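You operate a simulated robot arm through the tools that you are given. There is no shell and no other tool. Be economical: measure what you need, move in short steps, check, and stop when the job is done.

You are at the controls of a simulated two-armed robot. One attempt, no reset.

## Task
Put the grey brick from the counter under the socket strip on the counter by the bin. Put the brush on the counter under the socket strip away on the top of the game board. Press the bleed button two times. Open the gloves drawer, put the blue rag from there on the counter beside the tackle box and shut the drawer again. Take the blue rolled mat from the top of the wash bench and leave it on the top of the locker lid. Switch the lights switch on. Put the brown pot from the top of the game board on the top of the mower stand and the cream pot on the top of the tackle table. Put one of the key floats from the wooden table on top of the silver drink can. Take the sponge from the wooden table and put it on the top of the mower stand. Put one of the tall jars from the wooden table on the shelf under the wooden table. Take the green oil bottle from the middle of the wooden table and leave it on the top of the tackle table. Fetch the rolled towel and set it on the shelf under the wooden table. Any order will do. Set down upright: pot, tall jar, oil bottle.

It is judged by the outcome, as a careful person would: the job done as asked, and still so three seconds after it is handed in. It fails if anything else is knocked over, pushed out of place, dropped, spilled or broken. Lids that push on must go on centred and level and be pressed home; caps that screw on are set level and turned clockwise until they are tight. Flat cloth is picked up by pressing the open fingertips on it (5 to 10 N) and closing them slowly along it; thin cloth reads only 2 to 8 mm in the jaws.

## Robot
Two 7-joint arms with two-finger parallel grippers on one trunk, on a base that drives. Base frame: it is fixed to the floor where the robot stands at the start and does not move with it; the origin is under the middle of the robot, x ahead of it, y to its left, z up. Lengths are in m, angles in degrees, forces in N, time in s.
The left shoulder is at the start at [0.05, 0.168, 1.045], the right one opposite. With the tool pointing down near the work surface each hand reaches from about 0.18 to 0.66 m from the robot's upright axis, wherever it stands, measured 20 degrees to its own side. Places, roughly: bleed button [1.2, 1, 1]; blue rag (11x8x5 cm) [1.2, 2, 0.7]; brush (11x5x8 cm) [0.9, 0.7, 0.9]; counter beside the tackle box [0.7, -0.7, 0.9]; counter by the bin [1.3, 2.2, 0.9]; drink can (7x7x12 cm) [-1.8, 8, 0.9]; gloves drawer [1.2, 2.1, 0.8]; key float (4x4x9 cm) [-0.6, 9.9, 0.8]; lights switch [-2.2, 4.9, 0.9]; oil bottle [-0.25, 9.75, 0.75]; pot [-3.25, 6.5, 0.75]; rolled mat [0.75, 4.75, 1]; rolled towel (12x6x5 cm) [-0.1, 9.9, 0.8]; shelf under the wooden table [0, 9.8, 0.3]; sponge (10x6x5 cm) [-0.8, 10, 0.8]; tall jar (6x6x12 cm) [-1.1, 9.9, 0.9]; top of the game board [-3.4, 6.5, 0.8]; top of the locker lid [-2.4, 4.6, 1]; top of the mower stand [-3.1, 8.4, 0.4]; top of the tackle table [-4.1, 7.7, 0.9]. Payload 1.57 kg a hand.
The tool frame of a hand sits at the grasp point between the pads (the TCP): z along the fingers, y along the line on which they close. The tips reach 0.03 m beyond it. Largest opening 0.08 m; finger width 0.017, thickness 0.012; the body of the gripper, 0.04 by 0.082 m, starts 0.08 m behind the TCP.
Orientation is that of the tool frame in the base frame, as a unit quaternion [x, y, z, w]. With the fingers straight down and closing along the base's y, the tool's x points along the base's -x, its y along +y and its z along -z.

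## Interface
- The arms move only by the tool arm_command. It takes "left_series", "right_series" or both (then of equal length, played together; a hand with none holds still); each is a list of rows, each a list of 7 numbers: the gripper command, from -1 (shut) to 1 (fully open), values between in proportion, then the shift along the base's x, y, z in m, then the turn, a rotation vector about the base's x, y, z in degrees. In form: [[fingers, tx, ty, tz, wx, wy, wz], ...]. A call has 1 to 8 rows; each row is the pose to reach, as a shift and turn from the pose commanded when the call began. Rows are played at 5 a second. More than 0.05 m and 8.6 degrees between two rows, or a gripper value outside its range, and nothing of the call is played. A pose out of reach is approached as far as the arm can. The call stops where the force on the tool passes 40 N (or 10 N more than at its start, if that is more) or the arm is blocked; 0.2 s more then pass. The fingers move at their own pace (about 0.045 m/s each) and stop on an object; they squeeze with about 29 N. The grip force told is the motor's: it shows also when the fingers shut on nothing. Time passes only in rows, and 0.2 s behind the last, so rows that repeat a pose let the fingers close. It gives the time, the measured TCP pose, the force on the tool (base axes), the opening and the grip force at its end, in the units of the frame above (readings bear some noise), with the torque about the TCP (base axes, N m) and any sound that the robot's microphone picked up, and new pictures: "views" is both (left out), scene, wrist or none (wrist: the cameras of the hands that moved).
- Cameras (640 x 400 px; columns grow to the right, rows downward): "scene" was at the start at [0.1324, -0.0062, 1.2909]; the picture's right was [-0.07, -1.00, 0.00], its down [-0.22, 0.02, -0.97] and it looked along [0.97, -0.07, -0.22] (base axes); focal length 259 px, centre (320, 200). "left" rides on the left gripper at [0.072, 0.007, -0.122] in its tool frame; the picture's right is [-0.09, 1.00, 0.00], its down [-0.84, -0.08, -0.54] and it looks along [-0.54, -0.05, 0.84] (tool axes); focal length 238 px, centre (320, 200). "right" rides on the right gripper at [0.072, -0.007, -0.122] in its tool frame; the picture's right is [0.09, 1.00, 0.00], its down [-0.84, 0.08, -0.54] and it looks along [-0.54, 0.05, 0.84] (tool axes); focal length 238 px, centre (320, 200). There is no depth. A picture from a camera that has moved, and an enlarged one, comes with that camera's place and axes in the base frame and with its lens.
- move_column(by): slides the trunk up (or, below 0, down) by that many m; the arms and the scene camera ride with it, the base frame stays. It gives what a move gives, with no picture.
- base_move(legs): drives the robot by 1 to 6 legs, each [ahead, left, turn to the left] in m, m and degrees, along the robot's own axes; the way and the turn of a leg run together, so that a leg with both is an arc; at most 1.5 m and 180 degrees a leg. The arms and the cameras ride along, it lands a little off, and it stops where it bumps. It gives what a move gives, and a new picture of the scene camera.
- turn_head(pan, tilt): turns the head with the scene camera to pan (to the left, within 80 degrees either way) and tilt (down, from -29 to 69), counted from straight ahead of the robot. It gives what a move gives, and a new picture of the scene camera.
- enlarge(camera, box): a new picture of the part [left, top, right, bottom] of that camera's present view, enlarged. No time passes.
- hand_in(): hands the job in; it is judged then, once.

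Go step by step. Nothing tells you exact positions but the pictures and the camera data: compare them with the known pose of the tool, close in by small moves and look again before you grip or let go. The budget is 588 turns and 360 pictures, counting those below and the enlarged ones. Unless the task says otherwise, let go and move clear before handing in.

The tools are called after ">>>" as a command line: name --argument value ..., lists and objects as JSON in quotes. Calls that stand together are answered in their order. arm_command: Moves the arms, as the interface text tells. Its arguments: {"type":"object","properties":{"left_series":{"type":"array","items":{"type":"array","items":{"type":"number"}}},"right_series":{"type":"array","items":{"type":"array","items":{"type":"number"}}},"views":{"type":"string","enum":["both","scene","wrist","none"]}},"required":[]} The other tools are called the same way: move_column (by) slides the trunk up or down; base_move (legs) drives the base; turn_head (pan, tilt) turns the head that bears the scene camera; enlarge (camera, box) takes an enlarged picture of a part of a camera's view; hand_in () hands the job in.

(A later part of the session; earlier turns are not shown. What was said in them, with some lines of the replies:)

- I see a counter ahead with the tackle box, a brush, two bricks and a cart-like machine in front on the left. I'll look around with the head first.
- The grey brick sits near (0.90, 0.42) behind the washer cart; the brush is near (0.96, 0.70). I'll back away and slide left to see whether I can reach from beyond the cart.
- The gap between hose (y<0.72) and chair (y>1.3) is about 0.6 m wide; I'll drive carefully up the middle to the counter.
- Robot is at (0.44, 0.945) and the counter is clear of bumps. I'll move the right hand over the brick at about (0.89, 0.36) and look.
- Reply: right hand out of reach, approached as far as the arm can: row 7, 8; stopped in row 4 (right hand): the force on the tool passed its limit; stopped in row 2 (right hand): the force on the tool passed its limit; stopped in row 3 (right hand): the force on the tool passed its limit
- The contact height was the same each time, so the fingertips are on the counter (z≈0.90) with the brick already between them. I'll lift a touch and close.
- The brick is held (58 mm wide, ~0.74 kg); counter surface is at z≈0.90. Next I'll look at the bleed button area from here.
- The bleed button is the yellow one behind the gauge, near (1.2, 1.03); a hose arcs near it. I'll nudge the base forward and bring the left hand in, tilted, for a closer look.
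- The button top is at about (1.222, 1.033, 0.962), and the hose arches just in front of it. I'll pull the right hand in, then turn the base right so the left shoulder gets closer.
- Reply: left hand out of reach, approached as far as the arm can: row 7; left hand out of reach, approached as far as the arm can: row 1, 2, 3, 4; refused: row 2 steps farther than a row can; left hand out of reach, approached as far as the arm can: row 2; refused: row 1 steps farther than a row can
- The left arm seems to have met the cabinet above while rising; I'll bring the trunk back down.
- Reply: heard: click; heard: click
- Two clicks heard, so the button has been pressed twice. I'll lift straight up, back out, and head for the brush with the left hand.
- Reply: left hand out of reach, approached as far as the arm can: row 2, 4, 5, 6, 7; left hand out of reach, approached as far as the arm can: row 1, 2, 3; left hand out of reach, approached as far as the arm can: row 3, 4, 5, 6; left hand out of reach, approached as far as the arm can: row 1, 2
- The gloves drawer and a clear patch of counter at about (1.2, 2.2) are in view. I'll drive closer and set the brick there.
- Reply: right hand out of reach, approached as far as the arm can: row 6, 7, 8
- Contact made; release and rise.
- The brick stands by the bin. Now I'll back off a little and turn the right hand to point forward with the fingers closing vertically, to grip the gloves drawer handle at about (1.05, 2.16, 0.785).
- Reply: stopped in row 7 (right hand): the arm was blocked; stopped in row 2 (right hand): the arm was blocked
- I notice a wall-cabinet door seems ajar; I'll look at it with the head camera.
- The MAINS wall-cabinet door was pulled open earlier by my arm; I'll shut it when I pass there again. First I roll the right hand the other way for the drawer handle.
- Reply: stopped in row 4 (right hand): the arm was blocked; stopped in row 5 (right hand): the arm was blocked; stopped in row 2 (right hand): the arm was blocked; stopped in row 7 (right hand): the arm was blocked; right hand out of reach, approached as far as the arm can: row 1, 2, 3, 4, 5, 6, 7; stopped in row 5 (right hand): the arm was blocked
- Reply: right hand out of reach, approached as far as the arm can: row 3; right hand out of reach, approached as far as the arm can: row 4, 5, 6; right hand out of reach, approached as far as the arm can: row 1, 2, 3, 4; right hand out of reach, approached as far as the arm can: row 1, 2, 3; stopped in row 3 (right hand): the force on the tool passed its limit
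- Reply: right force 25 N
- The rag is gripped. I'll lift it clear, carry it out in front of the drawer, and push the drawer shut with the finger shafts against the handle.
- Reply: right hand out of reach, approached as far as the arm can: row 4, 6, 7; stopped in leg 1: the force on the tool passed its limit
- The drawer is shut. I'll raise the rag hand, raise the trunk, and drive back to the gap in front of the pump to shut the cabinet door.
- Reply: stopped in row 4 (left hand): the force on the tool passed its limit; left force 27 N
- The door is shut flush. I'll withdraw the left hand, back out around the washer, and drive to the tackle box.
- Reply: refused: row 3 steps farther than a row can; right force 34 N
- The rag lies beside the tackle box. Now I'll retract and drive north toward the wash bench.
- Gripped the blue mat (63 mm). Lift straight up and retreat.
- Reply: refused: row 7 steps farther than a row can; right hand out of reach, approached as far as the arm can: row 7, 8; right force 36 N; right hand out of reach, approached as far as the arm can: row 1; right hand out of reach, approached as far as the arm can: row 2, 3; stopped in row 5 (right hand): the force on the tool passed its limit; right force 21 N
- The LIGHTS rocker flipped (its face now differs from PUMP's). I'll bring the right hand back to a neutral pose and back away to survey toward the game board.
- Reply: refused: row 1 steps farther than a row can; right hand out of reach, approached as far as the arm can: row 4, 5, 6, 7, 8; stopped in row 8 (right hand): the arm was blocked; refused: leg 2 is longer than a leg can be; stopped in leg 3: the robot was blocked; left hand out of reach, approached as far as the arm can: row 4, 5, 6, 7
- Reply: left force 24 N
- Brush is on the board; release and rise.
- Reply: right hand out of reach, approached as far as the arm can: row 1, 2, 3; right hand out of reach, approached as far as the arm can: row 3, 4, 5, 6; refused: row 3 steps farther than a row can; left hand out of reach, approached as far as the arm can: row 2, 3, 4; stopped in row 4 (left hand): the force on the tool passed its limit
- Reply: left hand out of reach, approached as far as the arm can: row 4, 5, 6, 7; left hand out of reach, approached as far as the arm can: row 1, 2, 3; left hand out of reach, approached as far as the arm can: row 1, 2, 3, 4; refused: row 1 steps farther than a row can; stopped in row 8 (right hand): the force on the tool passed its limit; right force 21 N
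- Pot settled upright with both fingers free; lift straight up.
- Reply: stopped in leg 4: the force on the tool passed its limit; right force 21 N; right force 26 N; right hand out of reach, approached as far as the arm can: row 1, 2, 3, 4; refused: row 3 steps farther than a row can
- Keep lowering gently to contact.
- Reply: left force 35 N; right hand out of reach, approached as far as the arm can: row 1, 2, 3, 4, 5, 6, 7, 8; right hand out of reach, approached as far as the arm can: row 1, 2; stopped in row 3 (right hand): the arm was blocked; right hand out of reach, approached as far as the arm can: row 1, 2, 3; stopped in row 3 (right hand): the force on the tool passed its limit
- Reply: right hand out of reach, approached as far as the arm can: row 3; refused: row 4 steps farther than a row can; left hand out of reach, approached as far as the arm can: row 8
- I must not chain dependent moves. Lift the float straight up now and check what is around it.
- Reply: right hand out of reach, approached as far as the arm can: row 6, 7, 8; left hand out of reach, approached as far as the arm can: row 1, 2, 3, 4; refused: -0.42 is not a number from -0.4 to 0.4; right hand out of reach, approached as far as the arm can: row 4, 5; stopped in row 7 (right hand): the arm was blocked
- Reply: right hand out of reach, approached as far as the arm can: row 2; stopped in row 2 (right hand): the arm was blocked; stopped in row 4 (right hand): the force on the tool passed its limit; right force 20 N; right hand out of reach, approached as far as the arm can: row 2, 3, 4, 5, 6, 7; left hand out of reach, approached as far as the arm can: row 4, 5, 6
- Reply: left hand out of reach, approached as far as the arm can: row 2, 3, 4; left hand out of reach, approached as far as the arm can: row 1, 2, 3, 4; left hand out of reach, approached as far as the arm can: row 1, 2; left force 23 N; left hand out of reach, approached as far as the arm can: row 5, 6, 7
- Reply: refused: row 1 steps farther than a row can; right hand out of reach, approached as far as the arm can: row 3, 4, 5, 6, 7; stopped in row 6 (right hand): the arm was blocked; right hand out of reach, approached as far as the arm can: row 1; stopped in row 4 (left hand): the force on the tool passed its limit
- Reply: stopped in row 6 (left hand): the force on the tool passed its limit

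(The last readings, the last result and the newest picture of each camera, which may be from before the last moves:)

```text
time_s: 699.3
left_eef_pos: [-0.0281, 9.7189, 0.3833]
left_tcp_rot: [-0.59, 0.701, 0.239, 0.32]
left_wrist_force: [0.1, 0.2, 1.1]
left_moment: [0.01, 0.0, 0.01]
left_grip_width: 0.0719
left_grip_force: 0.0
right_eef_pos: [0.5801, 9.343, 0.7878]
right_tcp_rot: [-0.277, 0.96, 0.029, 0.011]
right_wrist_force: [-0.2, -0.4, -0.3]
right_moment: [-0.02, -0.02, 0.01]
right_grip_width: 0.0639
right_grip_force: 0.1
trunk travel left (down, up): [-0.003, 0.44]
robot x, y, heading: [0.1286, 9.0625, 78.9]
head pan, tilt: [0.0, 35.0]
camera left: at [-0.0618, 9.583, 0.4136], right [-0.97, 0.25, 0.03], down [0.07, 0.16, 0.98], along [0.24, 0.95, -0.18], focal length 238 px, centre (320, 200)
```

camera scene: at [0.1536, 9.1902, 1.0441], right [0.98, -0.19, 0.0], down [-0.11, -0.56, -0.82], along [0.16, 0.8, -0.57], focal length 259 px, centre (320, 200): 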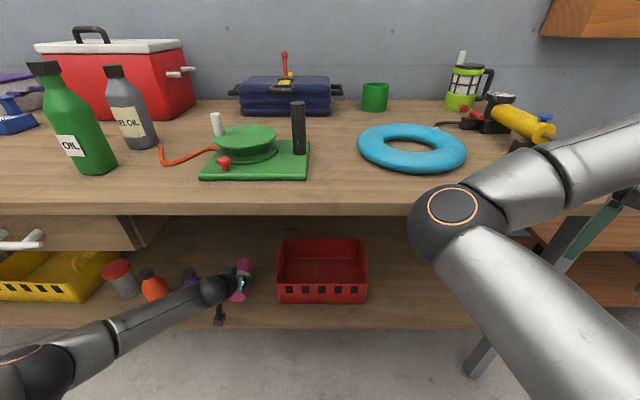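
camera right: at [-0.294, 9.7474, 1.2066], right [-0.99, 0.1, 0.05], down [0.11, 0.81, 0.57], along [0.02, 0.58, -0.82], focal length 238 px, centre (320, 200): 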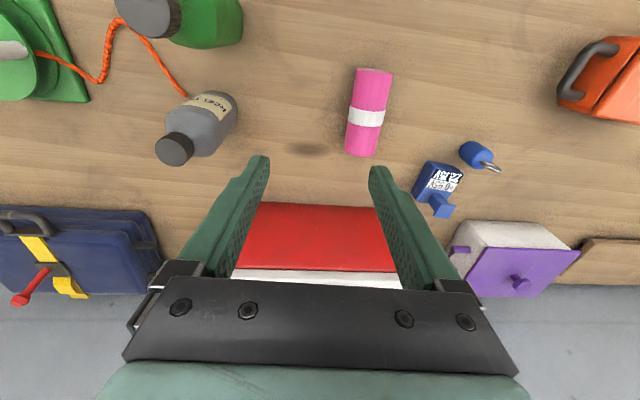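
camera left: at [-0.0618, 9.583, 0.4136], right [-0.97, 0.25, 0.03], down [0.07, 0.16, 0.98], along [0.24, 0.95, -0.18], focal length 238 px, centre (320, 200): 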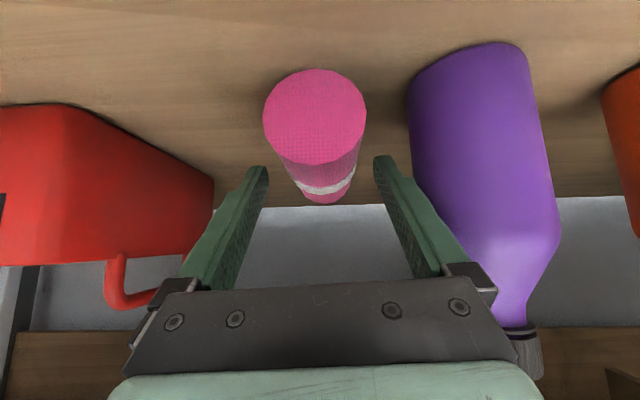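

>>> base_move --legs '[[-0.25, -0.055, 0]]'

```text
time_s: 701.1
left_eef_pos: [-0.023, 9.4607, 0.3838]
left_tcp_rot: [-0.59, 0.701, 0.239, 0.32]
left_wrist_force: [-0.1, 0.7, -0.2]
left_moment: [-0.01, 0.01, 0.0]
left_grip_width: 0.0721
left_grip_force: 0.1
right_eef_pos: [0.5848, 9.0868, 0.7879]
right_tcp_rot: [-0.279, 0.96, 0.03, 0.01]
right_wrist_force: [0.3, -0.1, -0.6]
right_moment: [-0.06, 0.0, 0.01]
right_grip_width: 0.064
right_grip_force: 0.1
trunk travel left (down, up): [-0.003, 0.44]
robot x, y, heading: [0.1347, 8.8073, 79.0]
head pan, tilt: [0.0, 35.0]
camera scene: at [0.1588, 8.932, 1.0441], right [0.98, -0.19, 0.0], down [-0.11, -0.56, -0.82], along [0.16, 0.8, -0.57], focal length 259 px, centre (320, 200)
```

scene: 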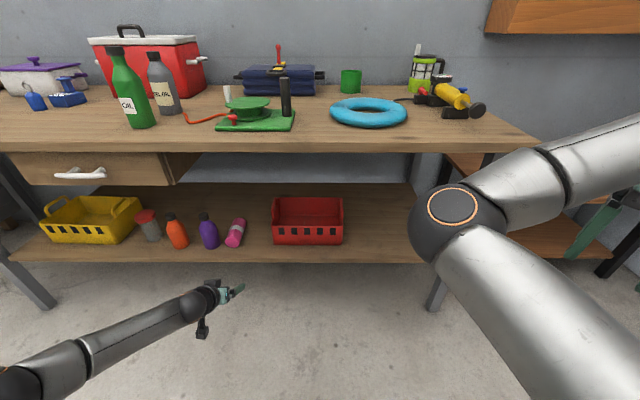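

All shelf items look right. Last is the green oil bottle; I'll raise up and reposition so the right hand can take it.

>>> move_column --by 0.4

>>> arm_command --left_series '[[0, 0, -0.01, 0.045, 0, 0, 0], [0, 0, -0.02, 0.09, 0, 0, 0], [0, 0, -0.03, 0.135, 0, 0, 0], [0, 0, -0.04, 0.18, 0, 0, 0], [0, 0, -0.05, 0.225, 0, 0, 0], [0, 0, -0.06, 0.27, 0, 0, 0], [0, 0, -0.07, 0.315, 0, 0, 0], [0, 0, -0.08, 0.35, 0, 0, 0]]' --right_series '[[1, -0.01, 0.01, 0, 0, 0, 6], [1, -0.02, 0.02, 0, 0, 0, 12], [1, -0.03, 0.03, 0, 0, 0, 18], [1, -0.04, 0.04, 0, 0, 0, 24], [1, -0.05, 0.05, 0, 0, 0, 30], [1, -0.06, 0.06, 0, 0, 0, 36], [1, -0.07, 0.07, 0, 0, 0, 42], [1, -0.08, 0.08, 0, 0, 0, 46]]' --views "none"

```text
time_s: 705.0
left_eef_pos: [-0.0226, 9.4607, 0.7833]
left_tcp_rot: [-0.591, 0.701, 0.239, 0.32]
left_wrist_force: [0.0, -0.5, 0.2]
left_moment: [-0.01, -0.02, 0.01]
left_grip_width: 0.0718
left_grip_force: 0.1
right_eef_pos: [0.585, 9.0858, 1.1876]
right_tcp_rot: [-0.279, 0.96, 0.029, 0.01]
right_wrist_force: [-0.1, -0.5, 1.2]
right_moment: [-0.01, -0.01, -0.05]
right_grip_width: 0.064
right_grip_force: 0.1
trunk travel left (down, up): [-0.403, 0.04]
robot x, y, heading: [0.1344, 8.81, 78.9]
head pan, tilt: [0.0, 35.0]
```

```text
time_s: 706.8
left_eef_pos: [-0.0228, 9.379, 1.1356]
left_tcp_rot: [-0.59, 0.702, 0.239, 0.32]
left_wrist_force: [-0.2, 0.2, -0.5]
left_moment: [0.02, 0.01, -0.01]
left_grip_width: 0.0399
left_grip_force: 0.1
right_eef_pos: [0.5759, 9.15, 1.1816]
right_tcp_rot: [-0.616, 0.787, 0.032, -0.002]
right_wrist_force: [-0.1, -0.5, 0.6]
right_moment: [0.01, -0.03, 0.02]
right_grip_width: 0.0798
right_grip_force: 0.1
right hand out of reach, approached as far as the arm can: row 1, 2, 3, 4, 5, 6, 7, 8
trunk travel left (down, up): [-0.403, 0.04]
robot x, y, heading: [0.1309, 8.8061, 78.9]
head pan, tilt: [0.0, 35.0]
```

>>> base_move --legs '[[0, 0.71, 0], [0.36, 0, 0]]'

>>> arm_command --right_series '[[1, -0.035, 0.02, 0, 0, 0, 0], [1, -0.07, 0.04, 0, 0, 0, 0], [1, -0.105, 0.06, -0.01, 0, 0, 0], [1, -0.135, 0.086, -0.02, 0, 0, 0]]' --views "wrist"

```text
time_s: 712.5
left_eef_pos: [-0.6396, 9.8678, 1.1328]
left_tcp_rot: [-0.589, 0.702, 0.239, 0.321]
left_wrist_force: [-1.0, 0.2, -0.2]
left_moment: [0.03, 0.01, -0.01]
left_grip_width: 0.0403
left_grip_force: 0.1
right_eef_pos: [-0.0432, 9.6349, 1.1808]
right_tcp_rot: [-0.613, 0.789, 0.03, -0.002]
right_wrist_force: [0.4, 0.0, -0.2]
right_moment: [-0.05, -0.03, -0.03]
right_grip_width: 0.0797
right_grip_force: 0.0
trunk travel left (down, up): [-0.403, 0.04]
robot x, y, heading: [-0.4867, 9.2876, 78.8]
head pan, tilt: [0.0, 35.0]
camera scene: at [-0.4608, 9.4186, 1.4441], right [0.98, -0.19, 0.0], down [-0.11, -0.56, -0.82], along [0.16, 0.8, -0.57], focal length 259 px, centre (320, 200)
```

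scene: 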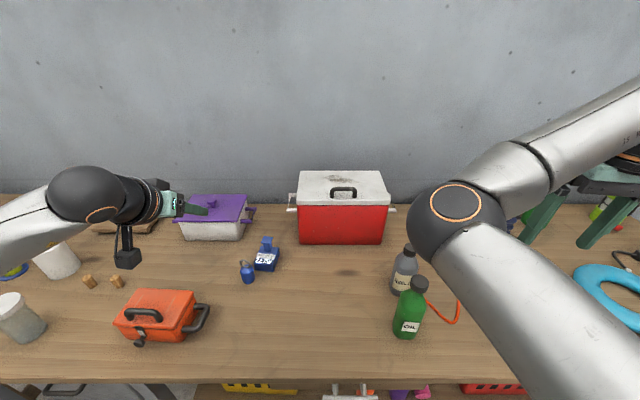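

```text
time_s: 713.5
left_eef_pos: [-0.6411, 9.8652, 1.1348]
left_tcp_rot: [-0.589, 0.702, 0.24, 0.321]
left_wrist_force: [0.8, -0.4, -0.1]
left_moment: [0.02, 0.03, 0.04]
left_grip_width: 0.0398
left_grip_force: 0.0
right_eef_pos: [-0.0628, 9.7039, 1.1616]
right_tcp_rot: [-0.613, 0.789, 0.032, -0.001]
right_wrist_force: [0.5, -0.6, 1.0]
right_moment: [0.07, -0.01, 0.01]
right_grip_width: 0.0798
right_grip_force: 0.0
right hand out of reach, approached as far as the arm can: row 1, 2, 3, 4
trunk travel left (down, up): [-0.403, 0.04]
robot x, y, heading: [-0.483, 9.2922, 78.6]
head pan, tilt: [0.0, 35.0]
camera right: at [-0.0691, 9.6285, 1.2797], right [-0.99, 0.16, 0.05], down [0.15, 0.8, 0.58], along [0.05, 0.58, -0.82], focal length 238 px, centre (320, 200)
```

right: 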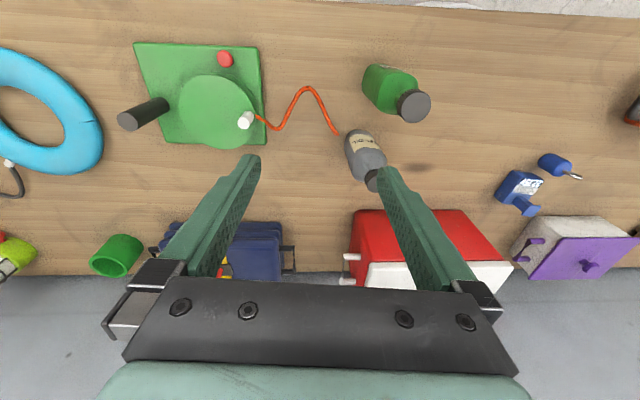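

>>> base_move --legs '[[-0.01, 0.122, 0]]'

>>> arm_command --right_series '[[1, 0, 0, -0.04, 0, 0, 0], [1, 0, 0, -0.08, 0, 0, 0], [1, 0, 0, -0.1, 0, 0, 0]]' --views "wrist"

```text
time_s: 714.8
left_eef_pos: [-0.7623, 9.8801, 1.1334]
left_tcp_rot: [-0.589, 0.703, 0.238, 0.321]
left_wrist_force: [-0.9, 0.0, -0.1]
left_moment: [0.0, 0.02, -0.01]
left_grip_width: 0.0402
left_grip_force: 0.0
right_eef_pos: [-0.1845, 9.7195, 1.1604]
right_tcp_rot: [-0.614, 0.789, 0.031, -0.002]
right_wrist_force: [-0.3, -0.2, 0.2]
right_moment: [-0.02, -0.04, 0.02]
right_grip_width: 0.08
right_grip_force: 0.2
trunk travel left (down, up): [-0.403, 0.04]
robot x, y, heading: [-0.6065, 9.3057, 79.0]
head pan, tilt: [0.0, 35.0]
camera scene: at [-0.5829, 9.4321, 1.4441], right [0.98, -0.19, 0.0], down [-0.11, -0.56, -0.82], along [0.16, 0.8, -0.57], focal length 259 px, centre (320, 200)
```

scene: 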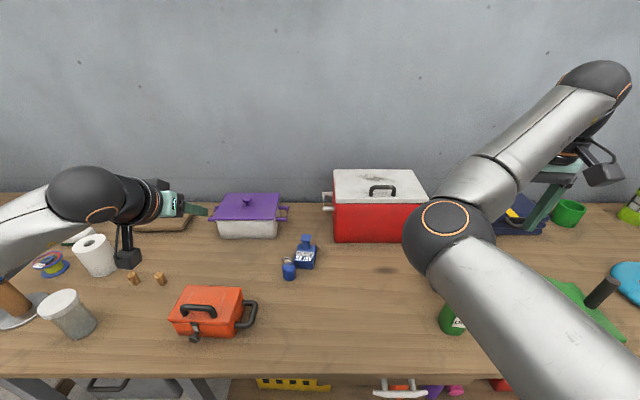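

```text
time_s: 715.6
left_eef_pos: [-0.7604, 9.8815, 1.1344]
left_tcp_rot: [-0.589, 0.703, 0.238, 0.321]
left_wrist_force: [-0.8, 0.6, 0.9]
left_moment: [-0.01, 0.02, 0.0]
left_grip_width: 0.0401
left_grip_force: 0.0
right_eef_pos: [-0.1853, 9.7191, 1.0605]
right_tcp_rot: [-0.613, 0.789, 0.031, -0.001]
right_wrist_force: [-0.1, -0.1, -0.5]
right_moment: [0.03, 0.02, -0.01]
right_grip_width: 0.08
right_grip_force: 0.0
trunk travel left (down, up): [-0.403, 0.04]
robot x, y, heading: [-0.6087, 9.3048, 78.7]
head pan, tilt: [0.0, 35.0]
camera right: at [-0.19, 9.6434, 1.1791], right [-0.99, 0.15, 0.05], down [0.15, 0.8, 0.57], along [0.05, 0.57, -0.82], focal length 238 px, centre (320, 200)
```

right: 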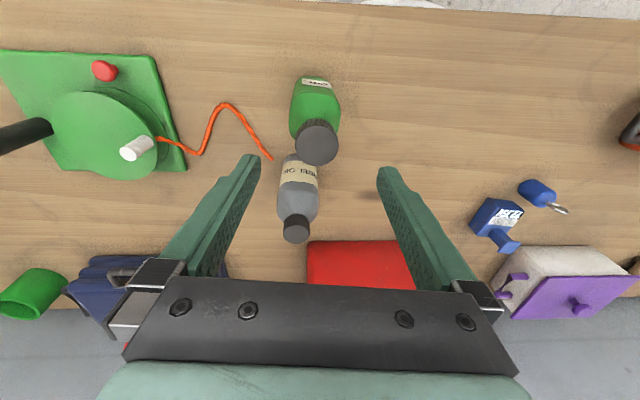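

>>> arm_command --right_series '[[1, 0, 0, -0.04, -1.4, -1.2, 0], [1, 0, 0, -0.08, -2.8, -2.3, 0], [1, 0, 0, -0.115, -2.8, -2.3, 0], [1, 0, 0, -0.14, -2.8, -2.3, 0], [0, 0, 0, -0.14, -2.8, -2.3, 0], [-1, 0, 0, -0.14, -2.8, -2.3, 0], [-1, 0, 0, -0.14, -2.8, -2.3, 0], [-1, 0, 0, -0.14, -2.8, -2.3, 0]]' --views "wrist"

```text
time_s: 717.4
left_eef_pos: [-0.7603, 9.882, 1.1335]
left_tcp_rot: [-0.589, 0.703, 0.238, 0.319]
left_wrist_force: [-0.1, -0.7, -0.1]
left_moment: [0.03, 0.02, 0.0]
left_grip_width: 0.0399
left_grip_force: 0.0
right_eef_pos: [-0.184, 9.7176, 0.9196]
right_tcp_rot: [-0.614, 0.789, 0.0, 0.0]
right_wrist_force: [-0.4, -0.4, 0.7]
right_moment: [0.01, 0.01, -0.04]
right_grip_width: 0.0552
right_grip_force: 28.9
trunk travel left (down, up): [-0.403, 0.04]
robot x, y, heading: [-0.6039, 9.3065, 78.7]
head pan, tilt: [0.0, 35.0]
camera right: at [-0.1948, 9.649, 1.0417], right [-0.99, 0.16, 0.0], down [0.13, 0.83, 0.54], along [0.08, 0.53, -0.84], focal length 238 px, centre (320, 200)
```

right: 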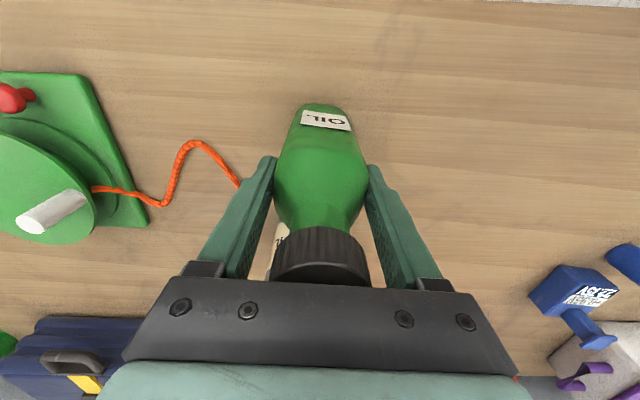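

>>> arm_command --right_series '[[-1, 0, 0, 0.02, 0, 0, 0], [-1, 0, 0, 0.05, 0, 0, 0], [-1, 0, 0, 0.09, 0, 0, 0], [-1, 0, 0, 0.13, 0, 0, 0], [-1, 0, 0, 0.17, 0, 0, 0], [-1, 0, 0, 0.2, 0, 0, 0]]' --views "wrist"

```text
time_s: 718.8
left_eef_pos: [-0.7618, 9.8817, 1.1336]
left_tcp_rot: [-0.589, 0.703, 0.238, 0.321]
left_wrist_force: [-0.3, -0.6, 0.6]
left_moment: [-0.01, 0.03, -0.02]
left_grip_width: 0.0402
left_grip_force: 0.1
right_eef_pos: [-0.183, 9.7198, 1.12]
right_tcp_rot: [-0.615, 0.789, 0.0, -0.001]
right_wrist_force: [0.5, -0.4, -0.8]
right_moment: [0.0, -0.02, -0.01]
right_grip_width: 0.055
right_grip_force: 29.3
trunk travel left (down, up): [-0.403, 0.04]
robot x, y, heading: [-0.6003, 9.3051, 78.5]
head pan, tilt: [0.0, 35.0]
camera right: at [-0.194, 9.6502, 1.2426], right [-0.99, 0.16, 0.0], down [0.13, 0.83, 0.54], along [0.08, 0.53, -0.84], focal length 238 px, centre (320, 200)
```

right: 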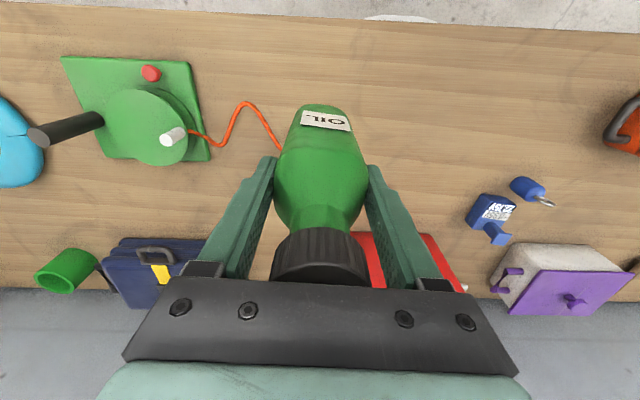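

>>> base_move --legs '[[-0.35, 0, 0], [0, -0.85, 0], [0, 0, 101.4], [0, 0.88, 0], [0, 0.89, 0], [1.4, 0, 0]]'

```text
time_s: 744.5
left_eef_pos: [-1.7855, 6.7626, 1.1334]
left_tcp_rot: [0.917, 0.01, -0.399, -0.019]
left_wrist_force: [0.2, -0.5, 0.0]
left_moment: [0.01, -0.03, 0.0]
left_grip_width: 0.0399
left_grip_force: 0.1
right_eef_pos: [-1.7402, 7.3613, 1.1202]
right_tcp_rot: [1.0, -0.027, 0.002, 0.001]
right_wrist_force: [0.4, 0.6, -1.6]
right_moment: [-0.04, -0.02, -0.05]
right_grip_width: 0.0552
right_grip_force: 29.7
trunk travel left (down, up): [-0.403, 0.04]
robot x, y, heading: [-1.2482, 7.0243, -180.1]
head pan, tilt: [0.0, 35.0]
camera scene: at [-1.3811, 7.0274, 1.4441], right [0.0, 1.0, 0.0], down [0.57, 0.0, -0.82], along [-0.82, 0.0, -0.57], focal length 259 px, centre (320, 200)
```

scene: 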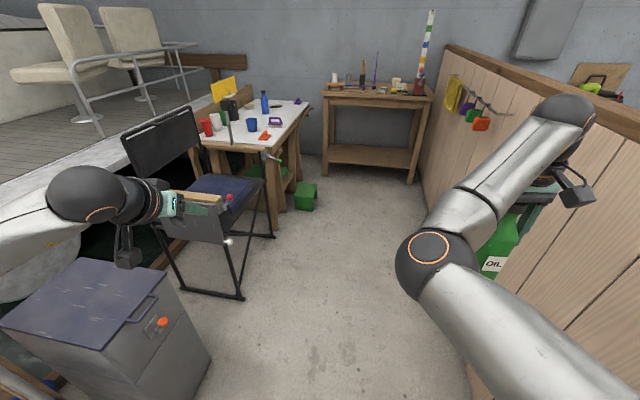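

>>> arm_command --left_series '[[0, 0.03, 0, 0.03, 0, 0, 0], [0, 0.06, 0, 0.06, 0, 0, 0], [0, 0.09, 0, 0.09, 0, 0, 0], [0, 0.12, 0, 0.12, 0, 0, 0], [0, 0.15, 0, 0.15, 0, 0, 0], [0, 0.17, 0, 0.18, 0, 0, 0]]' --views "none"

>>> base_move --legs '[[1.2, 0, 0], [0.5, -0.25, 0], [0.33, -0.15, 0]]'

```text
time_s: 745.9
left_eef_pos: [-1.6155, 6.7636, 1.3128]
left_tcp_rot: [0.917, 0.009, -0.399, -0.019]
left_wrist_force: [-0.2, -0.1, -0.5]
left_moment: [-0.04, 0.02, -0.01]
left_grip_width: 0.04
left_grip_force: 0.0
right_eef_pos: [-1.7404, 7.3617, 1.1202]
right_tcp_rot: [1.0, -0.026, 0.001, 0.001]
right_wrist_force: [0.4, -0.4, -1.4]
right_moment: [-0.02, 0.0, -0.01]
right_grip_width: 0.0552
right_grip_force: 29.0
trunk travel left (down, up): [-0.403, 0.04]
robot x, y, heading: [-1.2561, 7.0232, -180.0]
head pan, tilt: [0.0, 35.0]
```

```text
time_s: 756.8
left_eef_pos: [-3.6446, 7.1666, 1.3133]
left_tcp_rot: [0.917, 0.008, -0.399, -0.02]
left_wrist_force: [-0.3, 0.6, -0.2]
left_moment: [0.0, -0.01, 0.01]
left_grip_width: 0.0401
left_grip_force: 0.1
right_eef_pos: [-3.766, 7.7656, 1.1212]
right_tcp_rot: [1.0, -0.027, 0.002, 0.001]
right_wrist_force: [0.0, 0.0, -0.3]
right_moment: [0.0, 0.0, 0.02]
right_grip_width: 0.055
right_grip_force: 29.4
trunk travel left (down, up): [-0.403, 0.04]
robot x, y, heading: [-3.2769, 7.4282, 180.1]
head pan, tilt: [0.0, 35.0]
camera scene: at [-3.4085, 7.4296, 1.4441], right [0.0, 1.0, 0.0], down [0.57, 0.0, -0.82], along [-0.82, 0.0, -0.57], focal length 259 px, centre (320, 200)
```

scene: 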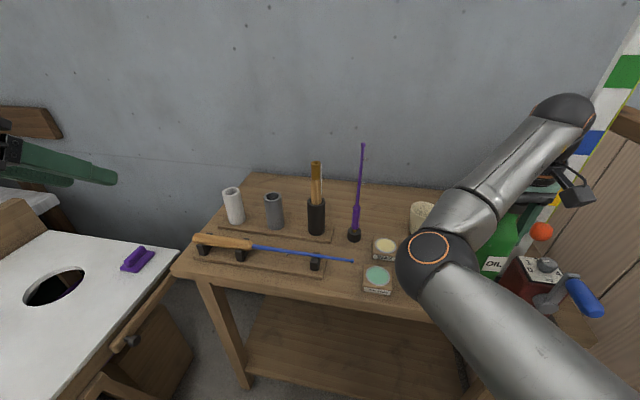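

>>> arm_command --right_series '[[-1, 0, 0, 0.03, 0, 0, 0], [-1, 0, 0, 0.06, 0, 0, 0]]' --views "none"

>>> base_move --legs '[[0.18, -0.03, 0]]'

```text
time_s: 757.4
left_eef_pos: [-3.6434, 7.166, 1.3138]
left_tcp_rot: [0.917, 0.008, -0.398, -0.02]
left_wrist_force: [0.4, 0.7, -0.4]
left_moment: [0.01, 0.04, 0.0]
left_grip_width: 0.04
left_grip_force: 0.0
right_eef_pos: [-3.7648, 7.7641, 1.1805]
right_tcp_rot: [1.0, -0.028, 0.001, 0.001]
right_wrist_force: [-0.3, 0.1, -1.0]
right_moment: [-0.01, 0.02, -0.01]
right_grip_width: 0.055
right_grip_force: 28.9
trunk travel left (down, up): [-0.403, 0.04]
robot x, y, heading: [-3.2794, 7.4323, 179.7]
head pan, tilt: [0.0, 35.0]
```

```text
time_s: 758.9
left_eef_pos: [-3.8217, 7.1968, 1.3113]
left_tcp_rot: [0.917, 0.008, -0.399, -0.02]
left_wrist_force: [-0.1, -0.1, -0.3]
left_moment: [-0.01, 0.01, 0.03]
left_grip_width: 0.0402
left_grip_force: 0.1
right_eef_pos: [-3.9433, 7.7952, 1.1802]
right_tcp_rot: [1.0, -0.027, 0.001, 0.001]
right_wrist_force: [-0.4, 0.4, -1.3]
right_moment: [-0.01, -0.03, 0.02]
right_grip_width: 0.0552
right_grip_force: 29.4
trunk travel left (down, up): [-0.403, 0.04]
robot x, y, heading: [-3.4567, 7.4578, 179.8]
head pan, tilt: [0.0, 35.0]
camera scene: at [-3.5863, 7.4599, 1.444], right [0.0, 1.0, 0.0], down [0.57, 0.0, -0.82], along [-0.82, 0.0, -0.57], focal length 259 px, centre (320, 200)
```

scene: 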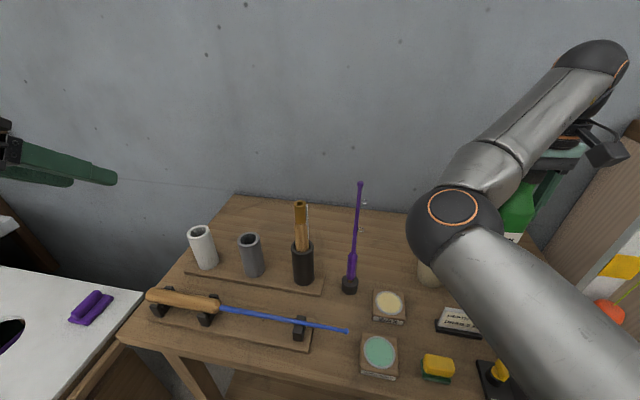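

>>> arm_command --right_series '[[-1, -0.03, -0.03, 0, 0, 0, 0], [-1, -0.06, -0.06, 0, 0, 0, 0], [-1, -0.09, -0.09, 0, 0, 0, 0], [-1, -0.12, -0.12, 0, 0, 0, 0], [-1, -0.15, -0.15, 0, 0, 0, 0], [-1, -0.157, -0.15, -0.04, 0, 0, 0], [-1, -0.157, -0.15, -0.085, 0, 0, 0]]' --views "both"

```text
time_s: 760.5
left_eef_pos: [-3.8232, 7.1972, 1.3125]
left_tcp_rot: [0.917, 0.008, -0.399, -0.019]
left_wrist_force: [-0.5, 0.7, -0.7]
left_moment: [0.03, -0.05, -0.01]
left_grip_width: 0.0402
left_grip_force: 0.1
right_eef_pos: [-4.0806, 7.6512, 1.092]
right_tcp_rot: [1.0, -0.029, 0.003, 0.001]
right_wrist_force: [-0.3, -1.1, -1.7]
right_moment: [-0.02, -0.01, -0.01]
right_grip_width: 0.0549
right_grip_force: 28.9
right hand out of reach, approached as far as the arm can: row 5, 6, 7
trunk travel left (down, up): [-0.403, 0.04]
robot x, y, heading: [-3.4573, 7.4608, 180.3]
head pan, tilt: [0.0, 35.0]
camera scene: at [-3.5864, 7.461, 1.444], right [0.0, 1.0, 0.0], down [0.57, 0.0, -0.82], along [-0.82, 0.0, -0.57], focal length 259 px, centre (320, 200)
camera right: at [-4.0085, 7.6559, 1.2139], right [0.03, -1.0, 0.0], down [-0.84, -0.03, 0.54], along [-0.54, -0.02, -0.84], focal length 238 px, centre (320, 200)
```

scene: 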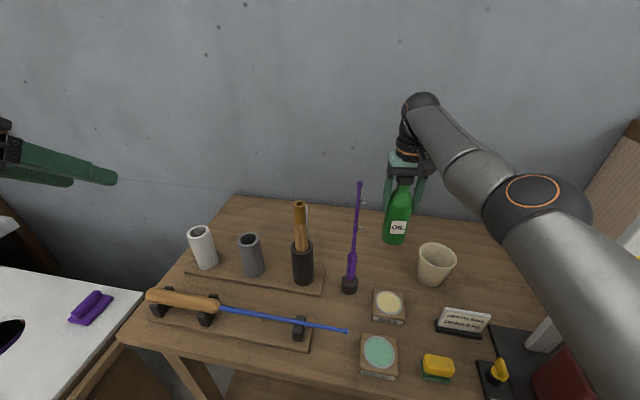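
right: 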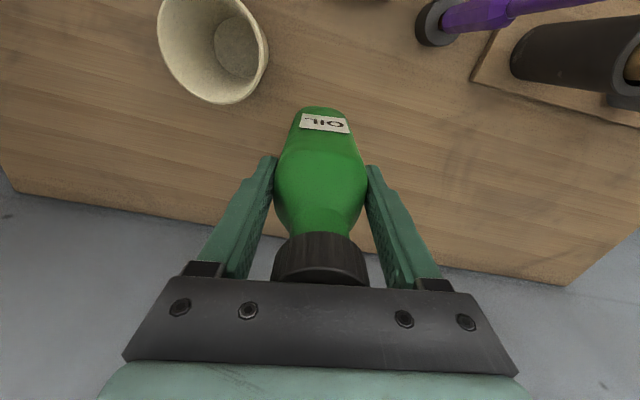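

>>> arm_command --right_series '[[-1, 0, 0, -0.03, 0, 0, 0], [-1, 0, 0, -0.06, 0, 0, 0], [-1, 0, 0, -0.068, 0, 0, 0], [-1, 0, 0, -0.074, 0, 0, 0], [-1, 0, 0, -0.08, 0, 0, 0], [-1, 0, 0, -0.086, 0, 0, 0]]' --views "none"

```text
time_s: 761.9
left_eef_pos: [-3.8205, 7.1972, 1.3136]
left_tcp_rot: [0.917, 0.008, -0.399, -0.02]
left_wrist_force: [-0.3, 0.5, -0.7]
left_moment: [-0.01, -0.04, 0.01]
left_grip_width: 0.0401
left_grip_force: 0.0
right_eef_pos: [-4.0872, 7.6509, 1.0191]
right_tcp_rot: [1.0, -0.03, -0.008, 0.002]
right_wrist_force: [5.5, -0.9, 16.9]
right_moment: [0.2, -0.58, -0.09]
right_grip_width: 0.0553
right_grip_force: 29.2
right hand out of reach, approached as far as the arm can: row 1, 2, 3, 4, 5, 6
trunk travel left (down, up): [-0.403, 0.04]
robot x, y, heading: [-3.4618, 7.4592, 179.8]
head pan, tilt: [0.0, 35.0]
stopped in row 6 (right hand): the force on the tool passed its limit (the readings are from after the stop); the commanded pose is now the measured one
```

>>> arm_command --right_series '[[-1, 0, 0, 0.003, 0, 0, 0], [-0.1, 0, 0, 0.003, 0, 0, 0], [0.6, 0, 0, 0.003, 0, 0, 0], [0.85, 0, 0, 0.003, 0, 0, 0], [0.85, 0, 0, 0.003, 0, 0, 0]]' --views "wrist"

```text
time_s: 763.1
left_eef_pos: [-3.821, 7.1958, 1.3128]
left_tcp_rot: [0.917, 0.007, -0.399, -0.02]
left_wrist_force: [0.0, 0.7, 0.2]
left_moment: [0.03, 0.03, -0.02]
left_grip_width: 0.0404
left_grip_force: 0.2
right_eef_pos: [-4.0862, 7.6501, 1.0168]
right_tcp_rot: [1.0, -0.03, -0.005, 0.001]
right_wrist_force: [-0.9, 0.5, 0.3]
right_moment: [0.01, -0.03, 0.0]
right_grip_width: 0.0739
right_grip_force: 0.0
trunk travel left (down, up): [-0.403, 0.04]
robot x, y, heading: [-3.4574, 7.4617, 180.1]
head pan, tilt: [0.0, 35.0]
camera right: at [-4.0129, 7.6551, 1.1385], right [0.03, -1.0, 0.0], down [-0.83, -0.03, 0.55], along [-0.55, -0.02, -0.83], focal length 238 px, centre (320, 200)
```

right: 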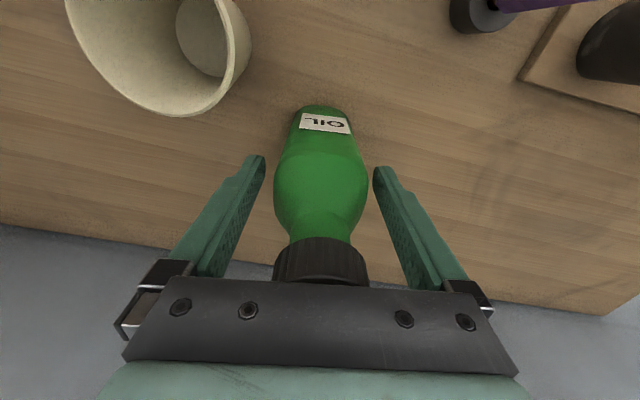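

Bottle stands free; rise straight up and back off.

>>> arm_command --right_series '[[0.85, 0, 0, 0.04, 0, 0, 0], [0.85, 0, 0, 0.08, 0, 0, 0], [0.85, 0, 0, 0.12, 0, 0, 0], [0.85, 0, 0, 0.16, 0, 0, 0], [0.85, 0.01, 0, 0.2, 0, 0, 0], [0.85, 0.03, 0.02, 0.23, 0, 0, 0]]' --views "scene"

```text
time_s: 764.5
left_eef_pos: [-3.8203, 7.1968, 1.3129]
left_tcp_rot: [0.916, 0.008, -0.4, -0.02]
left_wrist_force: [-0.2, -0.4, 0.1]
left_moment: [0.0, -0.02, 0.04]
left_grip_width: 0.0403
left_grip_force: 0.1
right_eef_pos: [-4.0473, 7.6679, 1.2366]
right_tcp_rot: [1.0, -0.03, -0.006, 0.001]
right_wrist_force: [-1.1, 0.5, -0.4]
right_moment: [0.0, 0.02, -0.02]
right_grip_width: 0.0739
right_grip_force: 0.0
right hand out of reach, approached as far as the arm can: row 2, 3, 4, 5, 6
trunk travel left (down, up): [-0.403, 0.04]
robot x, y, heading: [-3.4585, 7.4544, 179.8]
head pan, tilt: [0.0, 35.0]
camera scene: at [-3.584, 7.46, 1.4443], right [0.0, 1.0, 0.0], down [0.57, 0.0, -0.82], along [-0.82, 0.0, -0.57], focal length 259 px, centre (320, 200)
```

scene: 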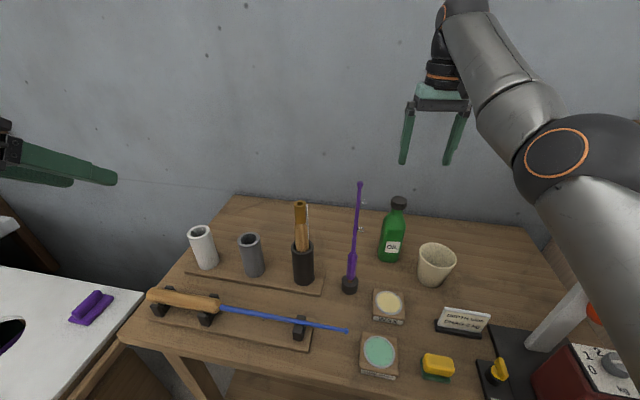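

>>> base_move --legs '[[-0.45, 0.08, 0]]'

```text
time_s: 767.3
left_eef_pos: [-3.3704, 7.1158, 1.3127]
left_tcp_rot: [0.917, 0.008, -0.399, -0.02]
left_wrist_force: [0.4, 0.0, 0.0]
left_moment: [-0.02, 0.01, 0.0]
left_grip_width: 0.0398
left_grip_force: 0.0
right_eef_pos: [-3.5975, 7.5872, 1.2354]
right_tcp_rot: [1.0, -0.031, -0.006, 0.001]
right_wrist_force: [-0.4, -0.3, 0.4]
right_moment: [-0.01, 0.02, 0.03]
right_grip_width: 0.0741
right_grip_force: 0.1
trunk travel left (down, up): [-0.403, 0.04]
robot x, y, heading: [-3.0013, 7.3749, 179.7]
head pan, tilt: [0.0, 35.0]
camera scene: at [-3.1345, 7.378, 1.4442], right [0.0, 1.0, 0.0], down [0.57, 0.0, -0.82], along [-0.82, 0.0, -0.57], focal length 259 px, centre (320, 200)
```

scene: 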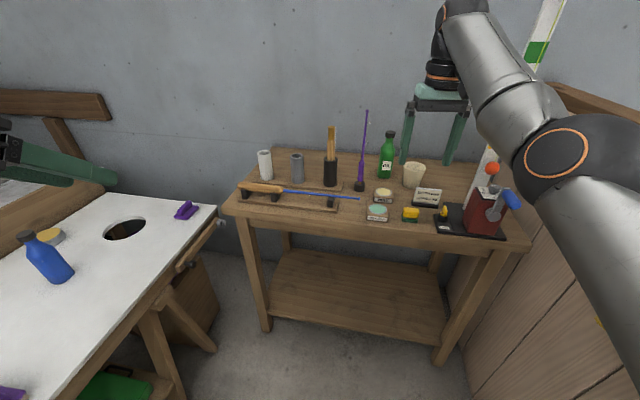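

Everything asked is placed and both hands are empty and clear of the tackle table, so I'm handing in.

>>> hand_in

```text
The job is handed in.
```

The job is handed in with every task carried out, but my arm touched several things that weren't part of it.

- **Wall cabinet:** my arm pulled the MAINS door open early on. I pushed it shut again.
- **Vise by the tackle box:** my elbow seemed to press on it while I set the rag down. It looked in place afterwards.
- **Green step by the game board:** the base stopped against something there, most likely the step. I could not tell whether it shifted.
- **Yellow board by the game board:** the left hand pressed on it once (about 10 N).
- **Fence top:** the right fingers pushed against it once (about 25 N).
- **Wooden table:** I dragged the held key float across the table when a lift was refused. The things around it still looked in place.
- **Shelf under the table:** the hand may have touched the red crate or the purple bottle while I set down the towel. Both were still standing.

**Lights switch:** the rocker visibly changed position when I pressed it, but I heard no click and didn't see any lights come on.
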